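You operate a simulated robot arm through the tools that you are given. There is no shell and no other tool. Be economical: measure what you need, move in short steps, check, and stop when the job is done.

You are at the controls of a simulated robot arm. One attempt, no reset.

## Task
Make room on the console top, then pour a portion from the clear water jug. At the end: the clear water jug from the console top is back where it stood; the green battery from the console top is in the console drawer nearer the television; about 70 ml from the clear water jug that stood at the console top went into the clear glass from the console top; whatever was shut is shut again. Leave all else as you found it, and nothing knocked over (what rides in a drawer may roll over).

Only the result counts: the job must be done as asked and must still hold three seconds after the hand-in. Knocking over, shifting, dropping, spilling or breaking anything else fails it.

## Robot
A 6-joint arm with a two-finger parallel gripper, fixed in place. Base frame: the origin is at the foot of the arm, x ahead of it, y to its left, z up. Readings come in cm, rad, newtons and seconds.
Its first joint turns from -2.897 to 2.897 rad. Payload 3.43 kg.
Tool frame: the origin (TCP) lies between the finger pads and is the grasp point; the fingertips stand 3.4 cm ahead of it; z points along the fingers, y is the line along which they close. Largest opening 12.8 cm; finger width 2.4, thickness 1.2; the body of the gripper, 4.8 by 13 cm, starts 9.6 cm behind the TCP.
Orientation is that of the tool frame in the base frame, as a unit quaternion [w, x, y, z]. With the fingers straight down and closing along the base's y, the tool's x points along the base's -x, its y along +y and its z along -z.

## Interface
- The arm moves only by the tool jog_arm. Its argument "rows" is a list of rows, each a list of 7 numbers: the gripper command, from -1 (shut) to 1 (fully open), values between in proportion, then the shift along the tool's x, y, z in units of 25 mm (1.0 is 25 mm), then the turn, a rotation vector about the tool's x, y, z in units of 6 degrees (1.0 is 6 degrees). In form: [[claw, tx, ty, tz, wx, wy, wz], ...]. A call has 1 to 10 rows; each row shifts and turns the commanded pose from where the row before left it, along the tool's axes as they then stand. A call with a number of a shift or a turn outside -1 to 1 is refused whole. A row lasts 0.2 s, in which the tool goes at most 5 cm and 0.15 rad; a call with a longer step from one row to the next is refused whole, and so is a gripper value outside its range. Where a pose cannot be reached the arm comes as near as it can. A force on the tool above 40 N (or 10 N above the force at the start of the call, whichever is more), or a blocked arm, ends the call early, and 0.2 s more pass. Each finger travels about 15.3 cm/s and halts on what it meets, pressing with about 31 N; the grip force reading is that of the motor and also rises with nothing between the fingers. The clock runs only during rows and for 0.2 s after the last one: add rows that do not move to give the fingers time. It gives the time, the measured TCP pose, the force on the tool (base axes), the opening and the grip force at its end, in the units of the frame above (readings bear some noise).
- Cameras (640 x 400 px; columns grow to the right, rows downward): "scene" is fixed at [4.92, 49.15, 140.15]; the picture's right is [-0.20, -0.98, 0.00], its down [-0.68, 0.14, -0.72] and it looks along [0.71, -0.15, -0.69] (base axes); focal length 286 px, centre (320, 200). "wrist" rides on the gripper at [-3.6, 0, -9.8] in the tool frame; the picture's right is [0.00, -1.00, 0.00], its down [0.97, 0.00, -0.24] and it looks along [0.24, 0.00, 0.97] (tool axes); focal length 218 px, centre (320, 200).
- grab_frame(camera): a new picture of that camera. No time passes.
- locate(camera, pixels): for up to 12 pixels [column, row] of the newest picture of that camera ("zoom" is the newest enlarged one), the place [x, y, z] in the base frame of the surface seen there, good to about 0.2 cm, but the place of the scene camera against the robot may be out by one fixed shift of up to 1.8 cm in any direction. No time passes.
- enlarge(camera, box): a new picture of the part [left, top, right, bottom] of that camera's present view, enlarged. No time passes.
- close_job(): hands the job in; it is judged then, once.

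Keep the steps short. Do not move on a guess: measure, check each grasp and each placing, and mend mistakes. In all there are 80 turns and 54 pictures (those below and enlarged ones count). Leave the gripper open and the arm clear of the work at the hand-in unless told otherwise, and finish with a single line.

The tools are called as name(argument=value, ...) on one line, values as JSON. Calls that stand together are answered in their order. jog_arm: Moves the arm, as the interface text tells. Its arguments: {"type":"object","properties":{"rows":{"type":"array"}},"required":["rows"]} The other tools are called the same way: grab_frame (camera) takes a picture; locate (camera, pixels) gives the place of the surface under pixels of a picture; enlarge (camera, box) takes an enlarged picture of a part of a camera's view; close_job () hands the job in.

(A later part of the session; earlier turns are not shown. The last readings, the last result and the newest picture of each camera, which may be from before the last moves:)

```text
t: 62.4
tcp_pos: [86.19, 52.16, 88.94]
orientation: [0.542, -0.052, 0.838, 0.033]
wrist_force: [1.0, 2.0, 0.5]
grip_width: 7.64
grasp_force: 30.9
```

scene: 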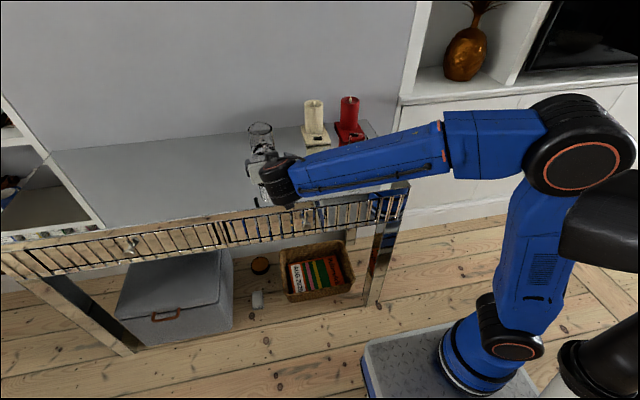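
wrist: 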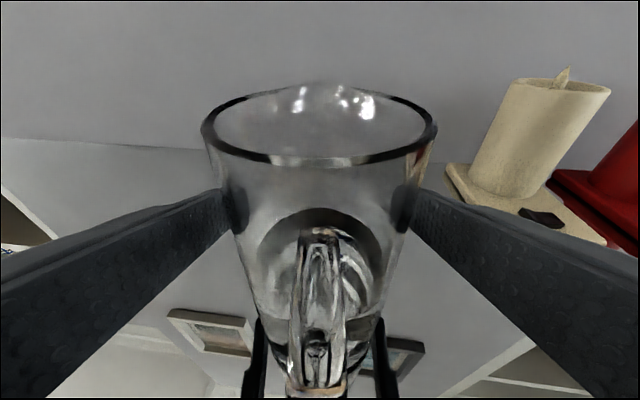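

Gripped (7.64, 31 N). Lift 2.5 cm and check.

jog_arm(rows=[[-1, -0.18, 0, -0.08, 0, 0, 0], [-1, -0.37, 0, -0.163, 0, 0, 0], [-1, -0.37, 0, -0.163, 0, 0, 0], [-1, 0, 0, 0, 0, 0, 0], [-1, 0, 0, 0, 0, 0, 0]])

grab_frame(camera="wrist")

enlarge(camera="scene", box=[210, 100, 400, 220])

```text
t: 63.6
tcp_pos: [86.29, 52.16, 91.29]
orientation: [0.543, -0.052, 0.838, 0.034]
wrist_force: [-0.1, -0.3, -5.2]
grip_width: 7.63
grasp_force: 30.8
```

```text
24 pictures are left
```

wrist: 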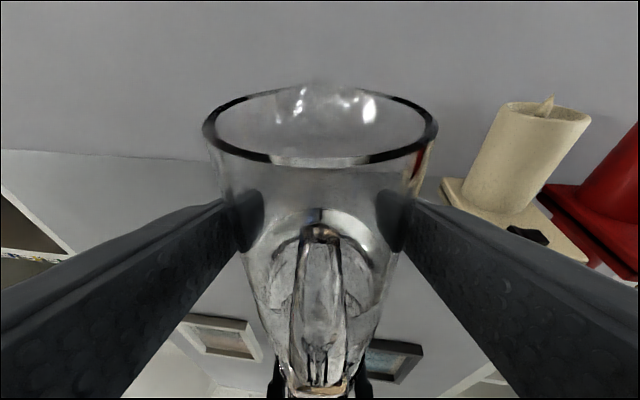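

```text
3.33 times, centred on (305, 160) of scene
```

zoom: 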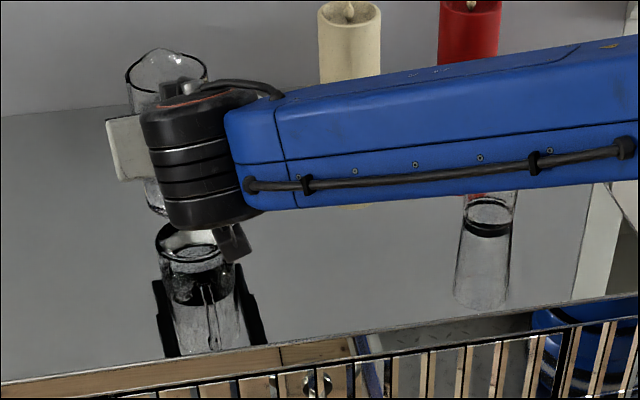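

The jug is held, weight ≈5 N. Lift to z≈100 and carry to (73, 21), left/near of the glass.

jog_arm(rows=[[-1, -0.4, 0, -0.178, 0, 0, 0], [-1, -0.7, 0, -0.31, 0, 0, 0], [-1, -0.8, 0, -0.355, 0, 0, 0], [-1, -0.8, 0, -0.355, 0, 0, 0], [-1, -0.5, 0, -0.22, 0, 0, 0], [-1, 0.09, -0.39, -0.206, 0, 0, 0], [-1, 0.1835, -0.78, -0.412, 0, 0, 0], [-1, 0.1835, -0.78, -0.412, 0, 0, 0], [-1, 0.1835, -0.78, -0.412, 0, 0, 0], [-1, 0.1835, -0.78, -0.412, 0, 0, 0]])

jog_arm(rows=[[-1, 0.1835, -0.78, -0.412, 0, 0, 0], [-1, 0.1835, -0.78, -0.412, 0, 0, 0], [-1, 0.1835, -0.78, -0.412, 0, 0, 0], [-1, 0.1835, -0.78, -0.412, 0, 0, 0], [-1, 0.1835, -0.78, -0.412, 0, 0, 0], [-1, 0.1835, -0.78, -0.412, 0, 0, 0], [-1, 0.1835, -0.78, -0.412, 0, 0, 0], [-1, 0.1835, -0.78, -0.412, 0, 0, 0], [-1, 0.1835, -0.78, -0.412, 0, 0, 0], [-1, 0.1835, -0.78, -0.412, 0, 0, 0]])

jog_arm(rows=[[-1, 0.09, -0.39, -0.206, 0, 0, 0], [-1, 0, 0, 0, 0, 0, 0]])

jog_arm(rows=[[-1, 0, 0, 0, 0, 0, 0], [-1, 0, 0, 0, 0, 0, 0]])

jog_arm(rows=[[-1, 0, 0, 0, 0, 0, 0]])

jog_arm(rows=[[-1, 0, 0, 0, 0, 0, 0]])

jog_arm(rows=[[-1, 0, 0, 0, 0, 0, 0]])

jog_arm(rows=[[-1, 0, 0, 0, 0, 0, 0]])

jog_arm(rows=[[-1, 0, 0, 0, 0, 0, 0]])

jog_arm(rows=[[-1, 0, 0, 0, 0, 0, 0]])

grab_frame(camera="wrist")

```text
t: 65.8
tcp_pos: [82.21, 42.96, 100.16]
orientation: [0.543, -0.052, 0.838, 0.033]
wrist_force: [0.1, -0.2, -6.7]
grip_width: 7.66
grasp_force: 31.4
```

```text
t: 68.0
tcp_pos: [73.6, 21.96, 100.01]
orientation: [0.542, -0.052, 0.838, 0.033]
wrist_force: [-0.2, 0.4, -6.4]
grip_width: 7.65
grasp_force: 31.6
```

```text
t: 68.6
tcp_pos: [73.19, 21.04, 100.01]
orientation: [0.542, -0.052, 0.838, 0.034]
wrist_force: [0.5, -0.7, -5.4]
grip_width: 7.64
grasp_force: 31.1
```

```text
t: 69.2
tcp_pos: [73.24, 20.96, 99.99]
orientation: [0.541, -0.053, 0.838, 0.034]
wrist_force: [0.0, 0.5, -5.3]
grip_width: 7.63
grasp_force: 30.8
```

```text
t: 69.6
tcp_pos: [73.15, 21.04, 100.07]
orientation: [0.542, -0.052, 0.838, 0.034]
wrist_force: [0.6, -0.3, -6.4]
grip_width: 7.64
grasp_force: 30.8
```

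```text
t: 70.0
tcp_pos: [73.19, 20.88, 99.97]
orientation: [0.541, -0.052, 0.839, 0.033]
wrist_force: [0.1, -0.3, -5.7]
grip_width: 7.61
grasp_force: 31.1
```

```text
t: 70.4
tcp_pos: [73.14, 20.95, 100.05]
orientation: [0.543, -0.052, 0.838, 0.034]
wrist_force: [-0.2, -0.3, -4.9]
grip_width: 7.63
grasp_force: 31.0
```

```text
t: 70.8
tcp_pos: [73.15, 20.89, 100.03]
orientation: [0.542, -0.052, 0.838, 0.033]
wrist_force: [-0.1, 1.3, -6.5]
grip_width: 7.66
grasp_force: 31.1
```

```text
t: 71.2
tcp_pos: [73.07, 20.97, 100.15]
orientation: [0.543, -0.052, 0.838, 0.033]
wrist_force: [-0.1, -0.6, -5.2]
grip_width: 7.65
grasp_force: 31.0
```

```text
t: 71.6
tcp_pos: [73.19, 21.02, 100.05]
orientation: [0.542, -0.052, 0.838, 0.033]
wrist_force: [0.2, -0.2, -5.3]
grip_width: 7.62
grasp_force: 30.9
```

```text
22 pictures are left
```

wrist: 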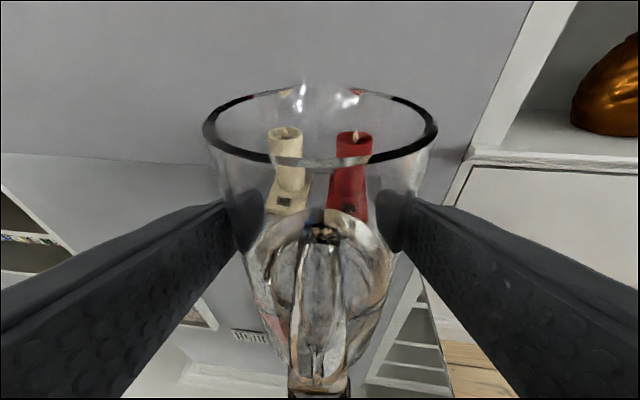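

Baseline force ≈5.6 N. Tilt 48° here (pouring starts near 66°), and look.

jog_arm(rows=[[-1, 0, 0, 0, 0, 0.5, 0], [-1, 0, 0, 0, 0, 0.8, 0], [-1, 0, 0, 0, 0, 1, 0], [-1, 0, 0, 0, 0, 1, 0], [-1, 0, 0, 0, 0, 1, 0], [-1, 0, 0, 0, 0, 1, 0], [-1, 0, 0, 0, 0, 1, 0], [-1, 0, 0, 0, 0, 1, 0], [-1, 0, 0, 0, 0, 0.7, 0], [-1, 0, 0, 0, 0, 0, 0]])

grab_frame(camera="wrist")

enlarge(camera="scene", box=[230, 60, 430, 200])

```text
t: 73.8
tcp_pos: [73.03, 21.0, 100.2]
orientation: [0.153, -0.062, 0.986, 0.01]
wrist_force: [-0.1, 0.8, -5.0]
grip_width: 7.61
grasp_force: 31.1
```

```text
21 pictures are left
```

wrist: 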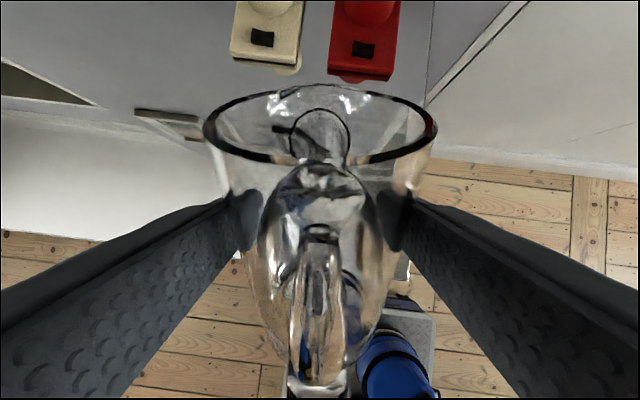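

```text
2.86 times, centred on (330, 130) of scene
```

zoom: 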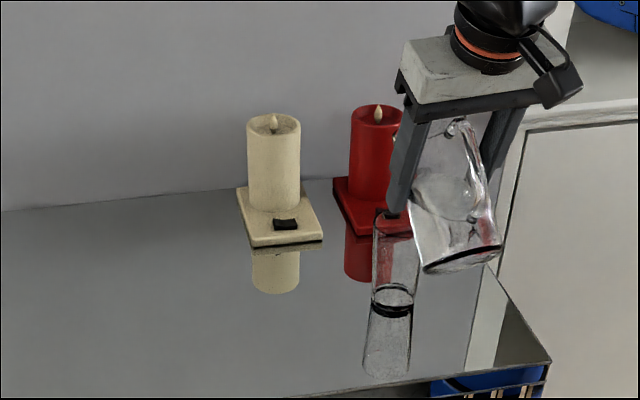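

Glass sits centred in view just ahead of the lip. Descend 5.2 cm and tilt to ~60°.

jog_arm(rows=[[-1, 0.16, 0, 0.49, 0, 0, 0], [-1, 0.16, 0, 0.49, 0, 0, 0], [-1, 0.16, 0, 0.5, 0, 0, 0], [-1, 0.16, 0, 0.5, 0, 0, 0], [-1, 0, 0, 0, 0, 0.7, 0], [-1, 0, 0, 0, 0, 0.7, 0], [-1, 0, 0, 0, 0, 0.6, 0], [-1, 0, 0, 0, 0, 0, 0]])

enlarge(camera="scene", box=[290, 90, 430, 200])

enlarge(camera="wrist", box=[180, 60, 460, 240])

```text
t: 75.6
tcp_pos: [73.0, 21.08, 95.01]
orientation: [0.051, -0.062, 0.997, 0.004]
wrist_force: [0.6, 0.3, -5.9]
grip_width: 7.61
grasp_force: 30.9
```

```text
3.64 times, centred on (360, 145) of scene
```

zoom: 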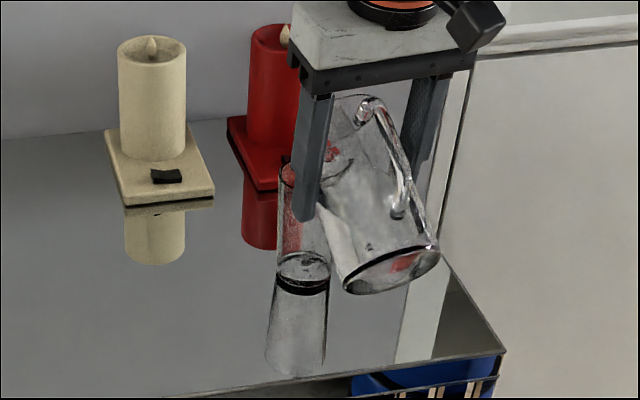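

```text
2.22 times, centred on (320, 150) of wrist
```

zoom: 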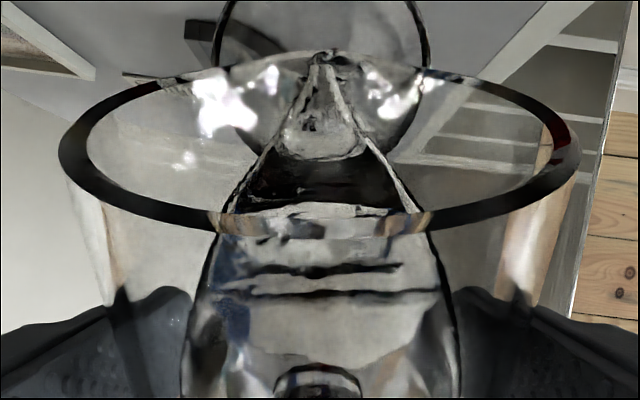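

Water is right at the lip; lip sits over the glass. Add 2° and dwell, reading force.

jog_arm(rows=[[-1, 0, 0, 0, 0, 0.2, 0], [-1, 0, 0, 0, 0, 0.15, 0], [-1, 0, 0, 0, 0, 0, 0], [-1, 0, 0, 0, 0, 0, 0], [-1, 0, 0, 0, 0, 0, 0], [-1, 0, 0, 0, 0, 0, 0]])

enlarge(camera="scene", box=[310, 110, 410, 200])

```text
t: 77.0
tcp_pos: [73.08, 21.15, 94.72]
orientation: [0.032, -0.062, 0.998, 0.001]
wrist_force: [0.0, 0.4, -5.4]
grip_width: 7.63
grasp_force: 31.0
```

```text
4.44 times, centred on (360, 155) of scene
```

zoom: 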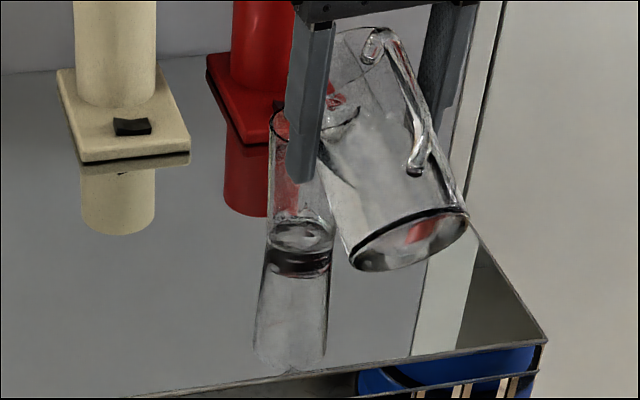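

Water has started flowing into the glass. Zoom in closely to read the level.

enlarge(camera="scene", box=[330, 125, 375, 185])

locate(camera="zoom", pixels=[[310, 150], [310, 200], [310, 220], [310, 240], [310, 260], [310, 280], [310, 300], [310, 320]])

```text
6.67 times, centred on (352, 155) of scene
```

zoom: 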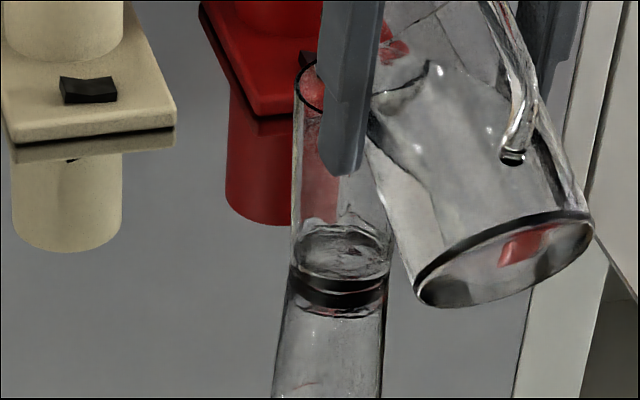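

```text
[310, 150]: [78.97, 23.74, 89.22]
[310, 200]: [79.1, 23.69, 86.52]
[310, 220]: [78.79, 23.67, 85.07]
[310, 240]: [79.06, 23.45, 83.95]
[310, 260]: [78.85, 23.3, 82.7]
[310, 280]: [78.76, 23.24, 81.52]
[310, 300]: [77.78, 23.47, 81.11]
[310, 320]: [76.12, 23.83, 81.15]
```

Roughly 10–15 ml so far. Add 2° and dwell.

jog_arm(rows=[[-1, 0, 0, 0, 0, 0.2, 0], [-1, 0, 0, 0, 0, 0.13, 0], [-1, 0, 0, 0, 0, 0, 0], [-1, 0, 0, 0, 0, 0, 0], [-1, 0, 0, 0, 0, 0, 0], [-1, 0, 0, 0, 0, 0, 0], [-1, 0, 0, 0, 0, 0, 0], [-1, 0, 0, 0, 0, 0, 0]])

enlarge(camera="scene", box=[330, 125, 375, 185])

```text
t: 78.8
tcp_pos: [73.07, 21.08, 94.81]
orientation: [0.015, -0.063, 0.998, 0.001]
wrist_force: [0.3, 0.8, -5.6]
grip_width: 7.62
grasp_force: 30.4
```

```text
6.67 times, centred on (352, 155) of scene
```

zoom: 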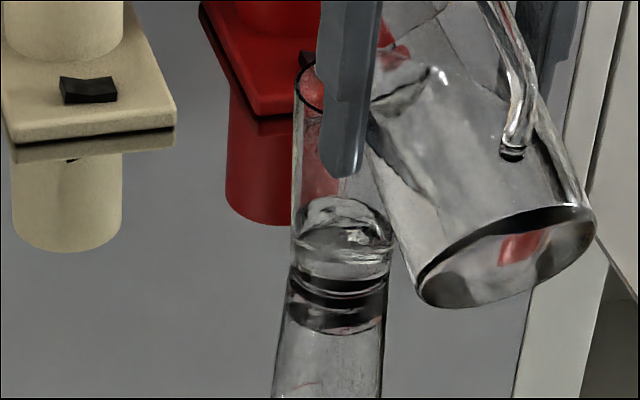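

Level rose to about 40 ml. Dwell without tilting to see if it's still flowing.

jog_arm(rows=[[-1, 0, 0, 0, 0, 0, 0], [-1, 0, 0, 0, 0, 0, 0], [-1, 0, 0, 0, 0, 0, 0], [-1, 0, 0, 0, 0, 0, 0], [-1, 0, 0, 0, 0, 0, 0]])

enlarge(camera="scene", box=[330, 125, 375, 185])

locate(camera="zoom", pixels=[[340, 230], [340, 240], [340, 250], [340, 260], [340, 270], [340, 280], [340, 290], [340, 300], [340, 310]])

```text
t: 80.0
tcp_pos: [72.97, 21.13, 94.84]
orientation: [0.014, -0.061, 0.998, 0.001]
wrist_force: [0.1, -0.2, -4.9]
grip_width: 7.67
grasp_force: 31.2
```

```text
6.67 times, centred on (352, 155) of scene
```

zoom: 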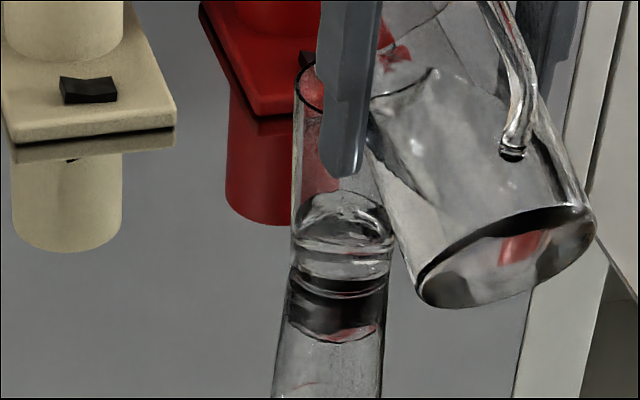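

```text
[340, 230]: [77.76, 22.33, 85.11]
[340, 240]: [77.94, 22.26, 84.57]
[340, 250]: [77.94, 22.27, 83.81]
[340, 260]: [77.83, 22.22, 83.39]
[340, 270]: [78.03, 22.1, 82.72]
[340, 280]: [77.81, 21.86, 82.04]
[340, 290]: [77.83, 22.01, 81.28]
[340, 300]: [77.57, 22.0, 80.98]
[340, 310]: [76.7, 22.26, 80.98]
```

The level is now at roughly 55–68 ml. Stop pouring: tilt back 24° and measure calmly.

jog_arm(rows=[[-1, 0, 0, 0, 0, -0.8, 0], [-1, 0, 0, 0, 0, -1, 0], [-1, 0, 0, 0, 0, -1, 0], [-1, 0, 0, 0, 0, -1, 0], [-1, -0.15, 0, -0.48, 0, -0.2, 0], [-1, -0.15, 0, -0.48, 0, 0, 0], [-1, -0.2, 0, -0.6, 0, 0, 0], [-1, -0.2, 0, -0.6, 0, 0, 0], [-1, 0, 0, 0, 0, 0, 0]])

enlarge(camera="scene", box=[330, 125, 375, 185])

grab_frame(camera="wrist")

```text
t: 82.0
tcp_pos: [72.38, 20.93, 100.45]
orientation: [0.222, -0.06, 0.973, 0.014]
wrist_force: [0.1, 0.0, -5.7]
grip_width: 7.63
grasp_force: 31.7
```

```text
6.67 times, centred on (352, 155) of scene
```

zoom: 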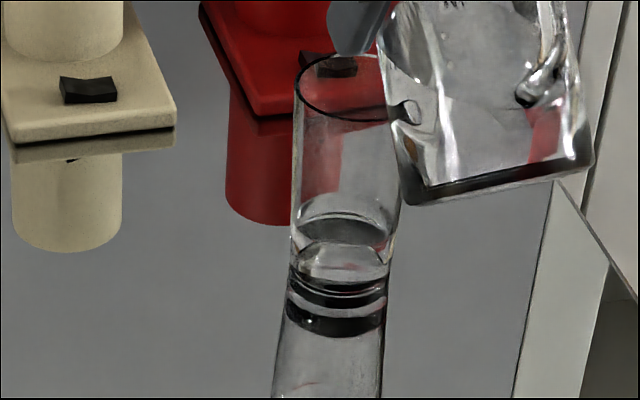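

```text
12 pictures are left
```

wrist: 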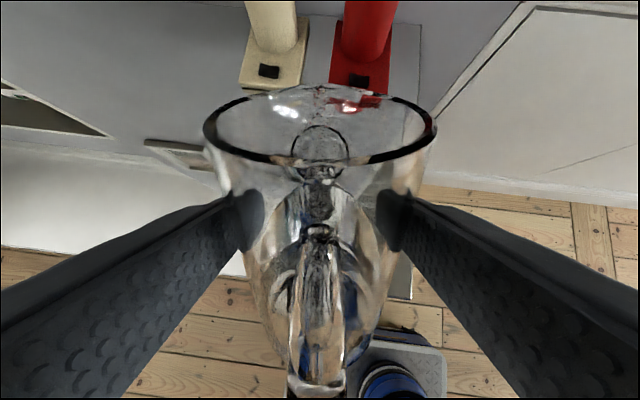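

Calm surface: ellipse centre ≈ y 242, i.e. level ≈1.6 cm above the table → about 30–35 ml. I cross-check with averaged weight readings (baseline 5.59 N).

jog_arm(rows=[[-1, 0, 0, 0, 0, 0, 0]])

jog_arm(rows=[[-1, 0, 0, 0, 0, 0, 0]])

jog_arm(rows=[[-1, 0, 0, 0, 0, 0, 0]])

jog_arm(rows=[[-1, 0, 0, 0, 0, 0, 0]])

jog_arm(rows=[[-1, 0, 0, 0, 0, 0, 0]])

jog_arm(rows=[[-1, 0, 0, 0, 0, 0, 0]])

jog_arm(rows=[[-1, 0, 0, 0, 0, 0, 0]])

jog_arm(rows=[[-1, 0, 0, 0, 0, 0, 0]])

jog_arm(rows=[[-1, 0, 0, 0, 0, 0, 0]])

jog_arm(rows=[[-1, 0, 0, 0, 0, 0, 0]])

jog_arm(rows=[[-1, 0, 0, 0, 0, 0, 0]])

jog_arm(rows=[[-1, 0, 0, 0, 0, 0, 0]])

enlarge(camera="scene", box=[340, 145, 366, 175])

locate(camera="zoom", pixels=[[300, 150], [300, 180], [300, 210], [300, 240], [300, 270], [300, 300], [300, 330], [300, 360], [300, 390]])

```text
t: 82.4
tcp_pos: [72.37, 20.94, 100.47]
orientation: [0.222, -0.06, 0.973, 0.014]
wrist_force: [0.1, -0.2, -5.1]
grip_width: 7.63
grasp_force: 31.5
```

```text
t: 82.8
tcp_pos: [72.45, 20.95, 100.44]
orientation: [0.222, -0.06, 0.973, 0.014]
wrist_force: [-0.9, -0.4, -5.6]
grip_width: 7.64
grasp_force: 30.8
```

```text
t: 83.2
tcp_pos: [72.42, 20.99, 100.49]
orientation: [0.222, -0.06, 0.973, 0.014]
wrist_force: [-0.1, 0.6, -5.4]
grip_width: 7.63
grasp_force: 30.8
```

```text
t: 83.6
tcp_pos: [72.45, 20.97, 100.47]
orientation: [0.222, -0.06, 0.973, 0.014]
wrist_force: [-0.2, 0.7, -5.6]
grip_width: 7.65
grasp_force: 30.6
```

```text
t: 84.0
tcp_pos: [72.43, 20.93, 100.44]
orientation: [0.222, -0.06, 0.973, 0.013]
wrist_force: [-0.3, 0.2, -4.8]
grip_width: 7.62
grasp_force: 30.7
```

```text
t: 84.4
tcp_pos: [72.48, 20.91, 100.52]
orientation: [0.222, -0.061, 0.973, 0.014]
wrist_force: [0.9, 0.0, -5.9]
grip_width: 7.66
grasp_force: 31.3
```

```text
t: 84.8
tcp_pos: [72.51, 20.96, 100.47]
orientation: [0.222, -0.061, 0.973, 0.015]
wrist_force: [0.3, -0.7, -5.8]
grip_width: 7.65
grasp_force: 30.9
```

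```text
t: 85.2
tcp_pos: [72.46, 20.92, 100.48]
orientation: [0.222, -0.06, 0.973, 0.014]
wrist_force: [0.7, -0.2, -5.3]
grip_width: 7.63
grasp_force: 31.3
```

```text
t: 85.6
tcp_pos: [72.47, 21.02, 100.58]
orientation: [0.222, -0.06, 0.973, 0.013]
wrist_force: [0.0, -0.6, -4.8]
grip_width: 7.66
grasp_force: 30.5
```

```text
t: 86.0
tcp_pos: [72.41, 20.98, 100.42]
orientation: [0.222, -0.06, 0.973, 0.014]
wrist_force: [-0.3, 0.2, -5.9]
grip_width: 7.66
grasp_force: 31.1
```

```text
t: 86.4
tcp_pos: [72.39, 20.94, 100.46]
orientation: [0.222, -0.061, 0.973, 0.014]
wrist_force: [0.1, -0.6, -4.4]
grip_width: 7.65
grasp_force: 30.9
```

```text
t: 86.8
tcp_pos: [72.59, 20.98, 100.46]
orientation: [0.222, -0.06, 0.973, 0.014]
wrist_force: [-0.6, -0.4, -5.7]
grip_width: 7.64
grasp_force: 30.7
```

```text
13.33 times, centred on (353, 160) of scene
```

zoom: 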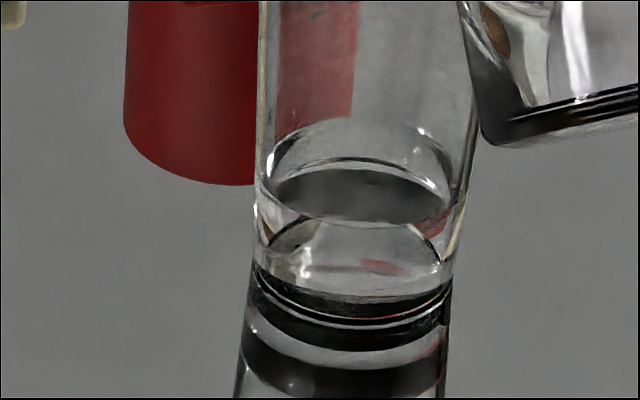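

```text
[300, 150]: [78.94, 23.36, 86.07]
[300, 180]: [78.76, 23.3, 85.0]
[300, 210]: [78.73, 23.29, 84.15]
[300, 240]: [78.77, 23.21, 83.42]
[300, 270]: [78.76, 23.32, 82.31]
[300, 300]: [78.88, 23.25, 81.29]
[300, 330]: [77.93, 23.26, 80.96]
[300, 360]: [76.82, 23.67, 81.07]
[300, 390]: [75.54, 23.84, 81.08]
```

Clear now: the surface's front edge reads z≈83.1 true, about 2.6–2.7 cm depth → roughly 62–66 ml; the weight readings are too noisy. A better check is the jug level when set back upright. Bring the jug upright, stepping back slightly first.

jog_arm(rows=[[-1, 0.5, 0, -0.25, 0, 0, 0], [-1, 0.3, 0, -0.15, 0, -0.68, 0], [-1, 0, 0, 0, 0, -1, 0], [-1, 0, 0, 0, 0, -1, 0], [-1, 0, 0, 0, 0, -1, 0], [-1, 0, 0, 0, 0, -1, 0], [-1, 0, 0, 0, 0, -1, 0], [-1, 0, 0, 0, 0, -1, 0], [-1, 0, 0, 0, 0, 0, 0]])

```text
t: 88.8
tcp_pos: [70.07, 20.66, 100.68]
orientation: [0.542, -0.052, 0.838, 0.034]
wrist_force: [-0.3, -0.2, -5.6]
grip_width: 7.66
grasp_force: 30.7
```

Upright. Move left first, then forward over the original spot.

jog_arm(rows=[[-1, 0, 0.5, 0, 0, 0, 0], [-1, 0, 0.9, 0, 0, 0, 0], [-1, 0, 0.9, 0, 0, 0, 0], [-1, 0, 0.9, 0, 0, 0, 0], [-1, 0, 0.9, 0, 0, 0, 0], [-1, 0, 0.66, 0, 0, 0, 0]])

jog_arm(rows=[[-1, -0.359, 0.773, 0.806, 0, 0, 0], [-1, -0.359, 0.773, 0.806, 0, 0, 0], [-1, -0.359, 0.773, 0.806, 0, 0, 0], [-1, -0.359, 0.773, 0.806, 0, 0, 0], [-1, -0.359, 0.773, 0.806, 0, 0, 0], [-1, -0.359, 0.773, 0.806, 0, 0, 0], [-1, -0.359, 0.773, 0.806, 0, 0, 0], [-1, -0.359, 0.773, 0.806, 0, 0, 0], [-1, -0.2, 0.5, 0.45, 0, 0, 0], [-1, 0, 0, 0, 0, 0, 0]])

```text
t: 90.2
tcp_pos: [68.62, 32.67, 100.71]
orientation: [0.541, -0.053, 0.838, 0.035]
wrist_force: [-0.1, 0.0, -5.7]
grip_width: 7.65
grasp_force: 30.7
```

```text
t: 92.4
tcp_pos: [85.23, 51.26, 100.46]
orientation: [0.543, -0.053, 0.837, 0.034]
wrist_force: [-0.3, -0.4, -5.1]
grip_width: 7.62
grasp_force: 31.0
```

Final lateral correction and descend to just above the surface.

jog_arm(rows=[[-1, -0.171, 0.31, 0.384, 0, 0, 0], [-1, 0.8, 0, 0.355, 0, 0, 0], [-1, 0.8, 0, 0.355, 0, 0, 0], [-1, 0.8, 0, 0.355, 0, 0, 0], [-1, 0.8, 0, 0.355, 0, 0, 0], [-1, 0.5, 0, 0.22, 0, 0, 0], [-1, 0, 0, 0, 0, 0, 0]])

```text
t: 94.0
tcp_pos: [86.09, 52.25, 90.36]
orientation: [0.542, -0.052, 0.838, 0.034]
wrist_force: [-0.3, 0.0, -5.6]
grip_width: 7.64
grasp_force: 31.5
```

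jog_arm(rows=[[-1, 0.2, -0.04, 0.12, 0, 0, 0], [-1, 0.2, 0, 0.08, 0, 0, 0], [-1, 0.06, 0, 0.027, 0, 0, 0], [-1, 0, 0, 0, 0, 0, 0]])

```text
t: 95.0
tcp_pos: [86.28, 52.19, 89.14]
orientation: [0.542, -0.052, 0.838, 0.034]
wrist_force: [0.8, -0.2, -5.3]
grip_width: 7.66
grasp_force: 31.2
```

jog_arm(rows=[[-1, 0.05, 0, 0.015, 0, 0, 0], [-1, 0.03, 0, 0.01, 0, 0, 0], [-1, 0, 0, 0, 0, 0, 0]])

```text
t: 95.8
tcp_pos: [86.26, 52.42, 89.06]
orientation: [0.543, -0.053, 0.837, 0.035]
wrist_force: [0.2, 3.6, 4.1]
grip_width: 7.63
grasp_force: 30.9
```

Contact with the table (force flipped to +4). Release gradually.

jog_arm(rows=[[0.22, 0, 0, 0, 0, 0, 0], [0.27, 0, 0, 0, 0, 0, 0], [0.35, 0, 0, 0, 0, 0, 0], [0.5, 0, 0, 0, 0, 0, 0], [0.65, 0, 0, 0, 0, 0, 0], [0.65, 0, 0, 0, 0, 0, 0]])

jog_arm(rows=[[0.65, 0.322, 0, -0.724, 0, 0, 0], [0.65, 0.322, 0, -0.724, 0, 0, 0], [0.65, 0.322, 0, -0.724, 0, 0, 0], [0.65, 0.322, 0, -0.724, 0, 0, 0], [0.65, 0.322, 0, -0.724, 0, 0, 0], [0.65, 0.322, 0, -0.724, 0, 0, 0]])

jog_arm(rows=[[0.65, 0.3, 0, -0.724, 0, -1, 0], [0.65, 0.2, 0, -0.724, 0, -1, 0], [0.65, 0.1, 0, -0.724, 0, -1, 0], [0.65, 0, 0, -0.8, 0, -1, 0], [0.65, 0.2, 0, -0.8, 0, 0, 0], [0.65, 0, 0, -0.8, 0, 0, 0]])

grab_frame(camera="wrist")

```text
t: 97.2
tcp_pos: [86.2, 52.25, 88.81]
orientation: [0.542, -0.052, 0.838, 0.033]
wrist_force: [-0.8, 0.1, -0.2]
grip_width: 10.54
grasp_force: 0.0
```

```text
t: 98.6
tcp_pos: [74.32, 50.67, 88.97]
orientation: [0.542, -0.053, 0.838, 0.034]
wrist_force: [0.3, 1.4, -1.4]
grip_width: 10.57
grasp_force: 0.0
```

```text
t: 100.0
tcp_pos: [62.85, 49.18, 88.8]
orientation: [0.704, -0.044, 0.707, 0.044]
wrist_force: [-0.5, 0.1, 0.1]
grip_width: 10.54
grasp_force: 0.0
```

```text
10 pictures are left
```

wrist: 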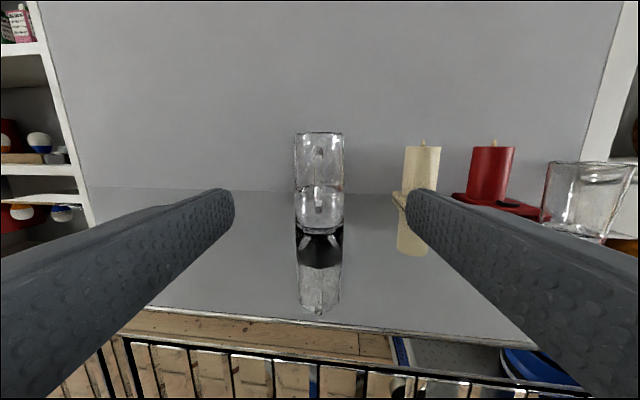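

Jug stands. Lower the camera ~6 cm for an edge-on view of both water levels.

jog_arm(rows=[[0.65, 0, 0, -0.8, 0, 0, 0], [0.65, 0, 0, -0.8, 0, 0, 0], [0.65, 0.8, -0.6, 0, 0, 0, 0], [0.65, 0.8, -0.6, 0, 0, 0, 0], [0.65, 0.8, -0.6, 0, 0, 0, 0], [0.65, 0, -0.6, 0, 0, 0, 0], [0.65, 0, -0.6, 0, 0, 0, 0]])

enlarge(camera="wrist", box=[230, 110, 350, 240])

locate(camera="zoom", pixels=[[300, 200], [320, 300], [320, 100]])

```text
t: 101.6
tcp_pos: [59.83, 41.28, 82.77]
orientation: [0.704, -0.044, 0.707, 0.044]
wrist_force: [0.3, -0.1, -0.2]
grip_width: 10.61
grasp_force: 0.0
```

```text
3.08 times, centred on (290, 175) of wrist
```

zoom: 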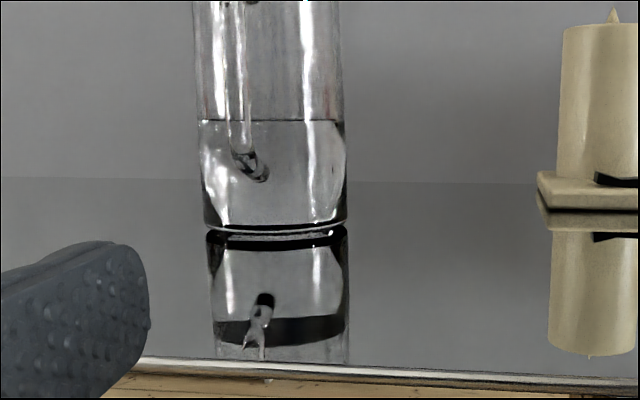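

```text
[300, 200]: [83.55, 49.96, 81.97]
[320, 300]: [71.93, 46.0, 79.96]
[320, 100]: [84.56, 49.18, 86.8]
```

locate(camera="zoom", pixels=[[275, 119], [275, 121], [275, 123], [310, 121], [215, 121], [275, 222], [275, 227], [275, 234], [203, 150], [343, 150], [290, 10]])

enlarge(camera="wrist", box=[430, 120, 590, 240])

```text
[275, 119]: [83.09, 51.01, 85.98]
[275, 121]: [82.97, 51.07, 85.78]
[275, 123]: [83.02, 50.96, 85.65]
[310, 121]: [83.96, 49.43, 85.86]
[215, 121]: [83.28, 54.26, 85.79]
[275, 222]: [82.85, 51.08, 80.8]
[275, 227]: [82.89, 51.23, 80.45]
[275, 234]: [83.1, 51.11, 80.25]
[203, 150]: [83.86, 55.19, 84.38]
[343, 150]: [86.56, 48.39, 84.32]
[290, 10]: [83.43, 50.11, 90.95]
```

```text
3.33 times, centred on (510, 180) of wrist
```

zoom: 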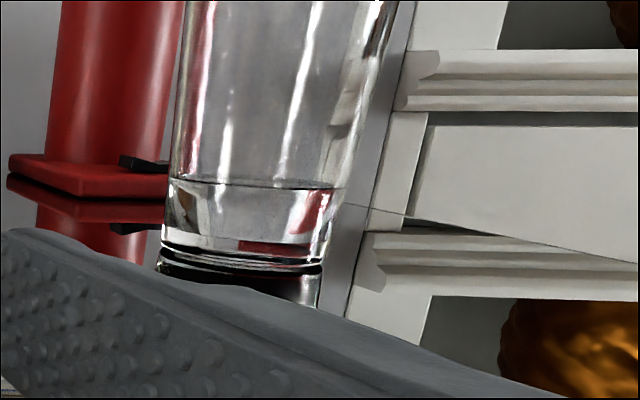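

Jug level now 85.8 vs 86.75 before: only ≈1 cm → ~35 ml. Read the glass level here too.

locate(camera="zoom", pixels=[[250, 183], [250, 188], [200, 181], [320, 188], [250, 240], [250, 250], [250, 260], [250, 270], [250, 275], [170, 185], [335, 190], [250, 100]])

```text
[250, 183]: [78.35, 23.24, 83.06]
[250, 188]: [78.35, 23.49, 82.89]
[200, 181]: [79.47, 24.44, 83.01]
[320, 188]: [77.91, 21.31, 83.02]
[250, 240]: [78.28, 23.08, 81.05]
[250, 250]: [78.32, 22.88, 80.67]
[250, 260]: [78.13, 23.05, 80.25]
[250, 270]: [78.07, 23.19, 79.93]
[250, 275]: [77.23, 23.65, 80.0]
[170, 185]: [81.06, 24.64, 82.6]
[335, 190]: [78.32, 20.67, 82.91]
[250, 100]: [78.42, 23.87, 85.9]
```

Both readings agree: ≈35–38 ml so far (glass has a thick base, level 82.95). I need ~33 ml more, i.e. glass level ≈84.45 / jug ≈84.8. Regrasp the jug the same way: rise, move to pre-grasp, pitch 24°.

jog_arm(rows=[[0.65, -0.8, 0.6, 0, 0, 0, 0], [0.65, -0.8, 0.6, 0, 0, 0, 0], [0.65, -0.8, 0.6, 0, 0, 0, 0], [0.65, 0, 0.6, 0.8, 0, 0, 0], [0.65, 0, 0.6, 0.8, 0, 0, 0], [0.65, 0, 0, 0.8, 0, 1, 0], [0.65, 0, 0, 0, 0, 1, 0], [0.65, 0, 0, 0, 0, 1, 0], [0.65, 0, 0, 0, 0, 1, 0], [0.65, 0, 0, 0, 0, 0, 0]])

```text
t: 103.8
tcp_pos: [64.91, 49.4, 88.97]
orientation: [0.542, -0.053, 0.838, 0.034]
wrist_force: [0.7, 0.5, -0.9]
grip_width: 10.57
grasp_force: 0.0
```

jog_arm(rows=[[0.65, -0.326, 0.05, 0.731, 0, 0, 0], [0.65, -0.326, 0, 0.731, 0, 0, 0], [0.65, -0.326, 0, 0.731, 0, 0, 0], [0.65, -0.326, 0, 0.731, 0, 0, 0], [0.65, -0.326, 0, 0.731, 0, 0, 0], [0.65, -0.326, 0, 0.731, 0, 0, 0], [0.65, 0.04, 0, 0.02, 0, 0, 0]])

grab_frame(camera="wrist")

locate(camera="wrist", pixels=[[268, 68], [374, 66], [320, 74], [320, 160]])

```text
t: 105.4
tcp_pos: [76.91, 51.21, 88.88]
orientation: [0.543, -0.052, 0.838, 0.034]
wrist_force: [-0.3, -0.5, -0.8]
grip_width: 10.58
grasp_force: 0.0
```

```text
7 pictures are left
```

wrist: 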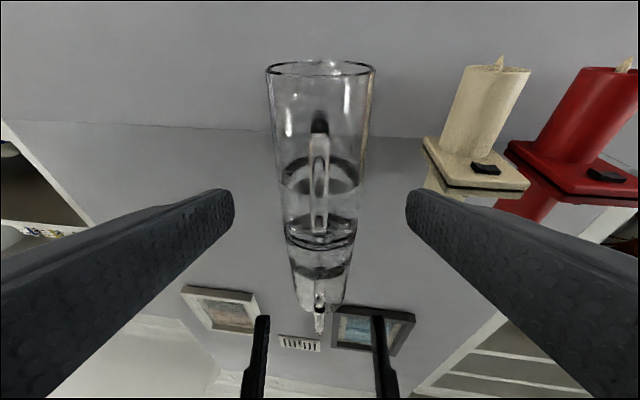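

```text
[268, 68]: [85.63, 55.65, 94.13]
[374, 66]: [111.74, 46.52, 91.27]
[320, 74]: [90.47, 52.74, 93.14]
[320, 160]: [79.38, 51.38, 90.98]
```

Jug aligned. Advance and grip.

jog_arm(rows=[[0.65, -0.304, 0, 0.683, 0, 0, 0], [0.65, -0.304, 0, 0.683, 0, 0, 0], [0.65, -0.304, 0, 0.683, 0, 0, 0], [0.65, -0.304, 0, 0.683, 0, 0, 0], [0.65, -0.304, 0, 0.683, 0, 0, 0], [0.65, 0, 0, 0, 0, 0, 0]])

jog_arm(rows=[[0.4, 0, 0, 0, 0, 0, 0], [0.25, 0, 0, 0, 0, 0, 0], [0.2, 0, 0, 0, 0, 0, 0], [0.17, 0, 0, 0, 0, 0, 0], [0.12, 0, 0, 0, 0, 0, 0], [0.07, 0, 0, 0, 0, 0, 0], [-0.3, 0, 0, 0, 0, 0, 0], [-1, 0, 0, 0, 0, 0, 0], [-1, 0, 0, 0, 0, 0, 0]])

```text
t: 106.8
tcp_pos: [86.28, 52.24, 88.88]
orientation: [0.542, -0.053, 0.838, 0.034]
wrist_force: [-0.6, -0.6, 0.0]
grip_width: 10.58
grasp_force: 0.0
```

```text
t: 108.8
tcp_pos: [86.19, 52.29, 88.97]
orientation: [0.542, -0.052, 0.838, 0.034]
wrist_force: [-0.7, 1.1, 1.0]
grip_width: 7.66
grasp_force: 31.1
```

Gripped. Lift and carry to the pour point as before.

jog_arm(rows=[[-1, -0.3, 0, -0.133, 0, 0, 0], [-1, -0.7, 0, -0.31, 0, 0, 0], [-1, -0.8, 0, -0.355, 0, 0, 0], [-1, -0.8, 0, -0.355, 0, 0, 0], [-1, -0.8, 0, -0.355, 0, 0, 0], [-1, -0.75, 0, -0.333, 0, 0, 0], [-1, 0.091, -0.392, -0.205, 0, 0, 0], [-1, 0.182, -0.784, -0.409, 0, 0, 0], [-1, 0.182, -0.784, -0.409, 0, 0, 0], [-1, 0.182, -0.784, -0.409, 0, 0, 0]])

jog_arm(rows=[[-1, 0.182, -0.784, -0.409, 0, 0, 0], [-1, 0.182, -0.784, -0.409, 0, 0, 0], [-1, 0.182, -0.784, -0.409, 0, 0, 0], [-1, 0.182, -0.784, -0.409, 0, 0, 0], [-1, 0.182, -0.784, -0.409, 0, 0, 0], [-1, 0.182, -0.784, -0.409, 0, 0, 0], [-1, 0.182, -0.784, -0.409, 0, 0, 0], [-1, 0.182, -0.784, -0.409, 0, 0, 0], [-1, 0.182, -0.784, -0.409, 0, 0, 0], [-1, 0.182, -0.784, -0.409, 0, 0, 0]])

jog_arm(rows=[[-1, 0.182, -0.784, -0.409, 0, 0, 0], [-1, 0.091, -0.392, -0.205, 0, 0, 0], [-1, 0, 0, 0, 0, 0, 0]])

```text
t: 111.0
tcp_pos: [83.02, 45.06, 100.24]
orientation: [0.542, -0.052, 0.838, 0.033]
wrist_force: [0.5, -0.2, -5.4]
grip_width: 7.63
grasp_force: 30.5
```

```text
t: 113.2
tcp_pos: [74.52, 24.16, 100.11]
orientation: [0.542, -0.052, 0.838, 0.034]
wrist_force: [0.0, 0.1, -6.1]
grip_width: 7.64
grasp_force: 30.8
```

```text
t: 114.0
tcp_pos: [73.44, 21.09, 99.93]
orientation: [0.542, -0.051, 0.838, 0.033]
wrist_force: [-0.4, -1.0, -6.1]
grip_width: 7.65
grasp_force: 30.6
```

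Tilt 48°, then descend to z≈95 and tilt to 62° (below the previous end angle of 64.3°).

jog_arm(rows=[[-1, 0, 0, 0, 0, 0.5, 0], [-1, 0, 0, 0, 0, 0.8, 0], [-1, 0, 0, 0, 0, 1, 0], [-1, 0, 0, 0, 0, 1, 0], [-1, 0, 0, 0, 0, 1, 0], [-1, 0, 0, 0, 0, 1, 0], [-1, 0, 0, 0, 0, 1, 0], [-1, 0, 0, 0, 0, 1, 0], [-1, 0, 0, 0, 0, 0.7, 0], [-1, 0, 0, 0, 0, 0, 0]])

jog_arm(rows=[[-1, 0.2, 0, 0.47, 0, 0, 0], [-1, 0.2, 0, 0.47, 0, 0, 0], [-1, 0.2, 0, 0.47, 0, 0, 0], [-1, 0.16, 0, 0.47, 0, 0, 0], [-1, 0, 0, 0, 0, 0.7, 0], [-1, 0, 0, 0, 0, 0.7, 0], [-1, 0, 0, 0, 0, 0.6, 0], [-1, 0, 0, 0, 0, 0.35, 0], [-1, 0, 0, 0, 0, 0, 0]])

```text
t: 116.2
tcp_pos: [73.24, 21.1, 100.17]
orientation: [0.154, -0.061, 0.986, 0.009]
wrist_force: [-0.4, 0.9, -5.0]
grip_width: 7.65
grasp_force: 31.2
```

```text
t: 118.2
tcp_pos: [72.97, 21.09, 95.18]
orientation: [0.032, -0.062, 0.998, 0.001]
wrist_force: [-0.4, 0.2, -4.2]
grip_width: 7.64
grasp_force: 30.9
```

Tilt to 66.5° gradually and dwell ~1.6 s, then tilt back to read the level.

jog_arm(rows=[[-1, 0, 0, 0, 0, 0.33, 0], [-1, 0, 0, 0, 0, 0.2, 0], [-1, 0, 0, 0, 0, 0.2, 0], [-1, 0, 0, 0, 0, 0, 0], [-1, 0, 0, 0, 0, 0, 0], [-1, 0, 0, 0, 0, 0, 0], [-1, 0, 0, 0, 0, 0, 0], [-1, 0, 0, 0, 0, 0, 0], [-1, 0, 0, 0, 0, 0, 0], [-1, 0, 0, 0, 0, 0, 0]])

jog_arm(rows=[[-1, 0, 0, 0, 0, -0.8, 0], [-1, 0, 0, 0, 0, -1, 0], [-1, 0, 0, 0, 0, -1, 0], [-1, 0, 0, 0, 0, -1, 0], [-1, -0.15, 0, -0.48, 0, -0.28, 0], [-1, -0.15, 0, -0.48, 0, 0, 0], [-1, -0.2, 0, -0.6, 0, 0, 0], [-1, -0.2, 0, -0.6, 0, 0, 0], [-1, 0, 0, 0, 0, 0, 0], [-1, 0, 0, 0, 0, 0, 0]])

enlarge(camera="scene", box=[340, 145, 366, 175])

locate(camera="zoom", pixels=[[300, 130], [300, 150], [300, 170], [300, 180], [300, 190], [300, 200], [300, 210], [300, 300], [360, 170], [360, 190], [360, 210]])

```text
t: 120.4
tcp_pos: [72.95, 21.17, 95.07]
orientation: [-0.006, -0.062, 0.998, -0.001]
wrist_force: [0.4, 0.2, -5.7]
grip_width: 7.65
grasp_force: 31.2
```

```text
t: 122.6
tcp_pos: [72.43, 20.78, 100.99]
orientation: [0.206, -0.061, 0.977, 0.013]
wrist_force: [0.1, -1.2, -4.8]
grip_width: 7.65
grasp_force: 31.3
```

```text
13.33 times, centred on (353, 160) of scene
```

zoom: 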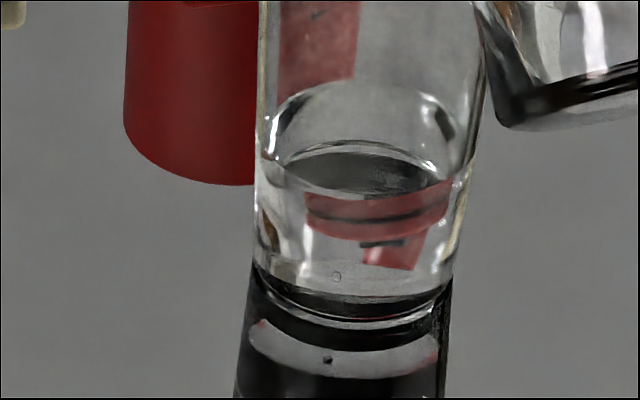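

```text
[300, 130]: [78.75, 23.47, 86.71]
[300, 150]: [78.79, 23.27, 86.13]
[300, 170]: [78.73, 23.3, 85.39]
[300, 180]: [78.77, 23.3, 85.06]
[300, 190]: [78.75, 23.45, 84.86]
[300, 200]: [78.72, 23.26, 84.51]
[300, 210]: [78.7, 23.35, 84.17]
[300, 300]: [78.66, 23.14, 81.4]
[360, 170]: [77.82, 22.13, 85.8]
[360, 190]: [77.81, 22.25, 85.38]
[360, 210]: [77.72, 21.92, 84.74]
```

Front edge rose ≈1.05 cm → level ≈84.0; with the tapered glass that's ~55 ml in total. I need ~15 ml more: descend again and tilt to ≈68.1°, i.e. 1.6° past the last end angle.

jog_arm(rows=[[-1, 0.2, 0, 0.6, 0, 0, 0], [-1, 0.2, 0, 0.6, 0, 0, 0], [-1, 0.15, 0, 0.48, 0, 0, 0], [-1, 0.15, 0, 0.48, 0, 0, 0], [-1, 0, 0, 0, 0, 0.8, 0], [-1, 0, 0, 0, 0, 0.9, 0], [-1, 0, 0, 0, 0, 0.9, 0], [-1, 0, 0, 0, 0, 0.7, 0], [-1, 0, 0, 0, 0, 0.4, 0]])

jog_arm(rows=[[-1, 0, 0, 0, 0, 0.33, 0], [-1, 0, 0, 0, 0, 0.2, 0], [-1, 0, 0, 0, 0, 0.12, 0], [-1, 0, 0, 0, 0, 0, 0], [-1, 0, 0, 0, 0, 0, 0], [-1, 0, 0, 0, 0, 0, 0], [-1, 0, 0, 0, 0, 0, 0], [-1, 0, 0, 0, 0, 0, 0], [-1, 0, 0, 0, 0, 0, 0], [-1, 0, 0, 0, 0, 0, 0]])

jog_arm(rows=[[-1, 0, 0, 0, 0, -0.8, 0], [-1, 0, 0, 0, 0, -1, 0], [-1, 0, 0, 0, 0, -1, 0], [-1, 0, 0, 0, 0, -1, 0], [-1, -0.15, 0, -0.48, 0, -0.55, 0], [-1, -0.15, 0, -0.48, 0, 0, 0], [-1, -0.2, 0, -0.6, 0, 0, 0], [-1, -0.2, 0, -0.6, 0, 0, 0], [-1, 0, 0, 0, 0, 0, 0], [-1, 0, 0, 0, 0, 0, 0]])

enlarge(camera="scene", box=[340, 145, 366, 175])

```text
t: 124.6
tcp_pos: [72.97, 21.02, 95.17]
orientation: [0.013, -0.063, 0.998, 0.001]
wrist_force: [0.5, 0.4, -5.6]
grip_width: 7.64
grasp_force: 31.5
```

```text
t: 126.8
tcp_pos: [72.9, 21.03, 95.17]
orientation: [-0.02, -0.062, 0.998, -0.002]
wrist_force: [0.3, -0.5, -5.8]
grip_width: 7.63
grasp_force: 31.0
```

```text
t: 129.0
tcp_pos: [72.49, 21.06, 100.93]
orientation: [0.206, -0.06, 0.977, 0.013]
wrist_force: [-0.8, 0.1, -4.7]
grip_width: 7.63
grasp_force: 31.0
```

```text
13.33 times, centred on (353, 160) of scene
```

zoom: 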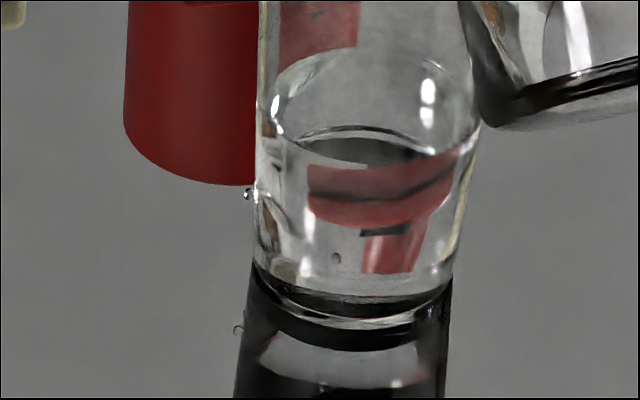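

Level rose another ≈0.88 cm → ≈84.85, total ≈70 ml. A droplet shows by the glass's left edge; I'll check that later. Bring the jug upright, stepping back.

jog_arm(rows=[[-1, 0.4, 0, -0.2, 0, -0.3, 0], [-1, 0.4, 0, -0.2, 0, -0.7, 0], [-1, 0, 0, 0, 0, -1, 0], [-1, 0, 0, 0, 0, -1, 0], [-1, 0, 0, 0, 0, -1, 0], [-1, 0, 0, 0, 0, -1, 0], [-1, 0, 0, 0, 0, -1, 0], [-1, 0, 0, 0, 0, -1, 0], [-1, 0, 0, 0, 0, 0, 0]])

jog_arm(rows=[[-1, 0, 0.5, 0, 0, 0, 0], [-1, 0, 0.9, 0, 0, 0, 0], [-1, 0, 0.9, 0, 0, 0, 0], [-1, 0, 0.9, 0, 0, 0, 0], [-1, 0, 0.9, 0, 0, 0, 0], [-1, 0, 0.66, 0, 0, 0, 0], [-1, 0, 0, 0, 0, 0, 0]])

```text
t: 131.0
tcp_pos: [70.24, 20.6, 100.87]
orientation: [0.542, -0.052, 0.838, 0.033]
wrist_force: [0.1, -0.1, -5.2]
grip_width: 7.64
grasp_force: 31.3
```

```text
t: 132.6
tcp_pos: [68.75, 32.52, 100.94]
orientation: [0.542, -0.052, 0.838, 0.034]
wrist_force: [0.0, -0.2, -4.2]
grip_width: 7.63
grasp_force: 30.9
```

jog_arm(rows=[[-1, -0.357, 0.774, 0.802, 0, 0, 0], [-1, -0.357, 0.774, 0.802, 0, 0, 0], [-1, -0.357, 0.774, 0.802, 0, 0, 0], [-1, -0.357, 0.774, 0.802, 0, 0, 0], [-1, -0.357, 0.774, 0.802, 0, 0, 0], [-1, -0.357, 0.774, 0.802, 0, 0, 0], [-1, -0.357, 0.774, 0.802, 0, 0, 0], [-1, -0.357, 0.774, 0.802, 0, 0, 0], [-1, -0.357, 0.774, 0.802, 0, 0, 0], [-1, 0, 0, 0, 0, 0, 0]])

jog_arm(rows=[[-1, 0.8, 0, 0.355, 0, 0, 0], [-1, 0.8, 0, 0.355, 0, 0, 0], [-1, 0.8, 0, 0.355, 0, 0, 0], [-1, 0.8, 0, 0.355, 0, 0, 0], [-1, 0.6, 0, 0.27, 0, 0, 0], [-1, 0, 0, 0, 0, 0, 0]])

```text
t: 134.8
tcp_pos: [86.24, 52.45, 100.72]
orientation: [0.542, -0.052, 0.838, 0.034]
wrist_force: [1.1, -0.6, -4.1]
grip_width: 7.61
grasp_force: 31.0
```

```text
t: 136.2
tcp_pos: [86.2, 52.31, 90.22]
orientation: [0.542, -0.053, 0.838, 0.034]
wrist_force: [0.9, -0.1, -5.9]
grip_width: 7.63
grasp_force: 31.6
```

jog_arm(rows=[[-1, 0.2, -0.04, 0.09, 0, 0, 0], [-1, 0.15, 0, 0.067, 0, 0, 0], [-1, 0.05, 0, 0.022, 0, 0, 0], [-1, 0, 0, 0, 0, 0, 0]])

jog_arm(rows=[[-1, 0.04, 0, 0.018, 0, 0, 0], [-1, 0, 0, 0, 0, 0, 0]])

```text
t: 137.2
tcp_pos: [86.2, 52.3, 89.24]
orientation: [0.542, -0.053, 0.838, 0.034]
wrist_force: [0.5, 0.5, -5.5]
grip_width: 7.61
grasp_force: 30.5
```

```text
t: 137.8
tcp_pos: [86.06, 52.16, 89.25]
orientation: [0.541, -0.053, 0.839, 0.034]
wrist_force: [-0.1, -0.1, -5.5]
grip_width: 7.64
grasp_force: 30.7
```

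jog_arm(rows=[[-1, 0.05, 0, 0.022, 0, 0, 0], [-1, 0.04, 0, 0.018, 0, 0, 0], [-1, 0, 0, 0, 0, 0, 0]])

```text
t: 138.6
tcp_pos: [86.12, 52.18, 88.99]
orientation: [0.542, -0.052, 0.838, 0.034]
wrist_force: [1.0, -1.2, -0.2]
grip_width: 7.64
grasp_force: 30.5
```

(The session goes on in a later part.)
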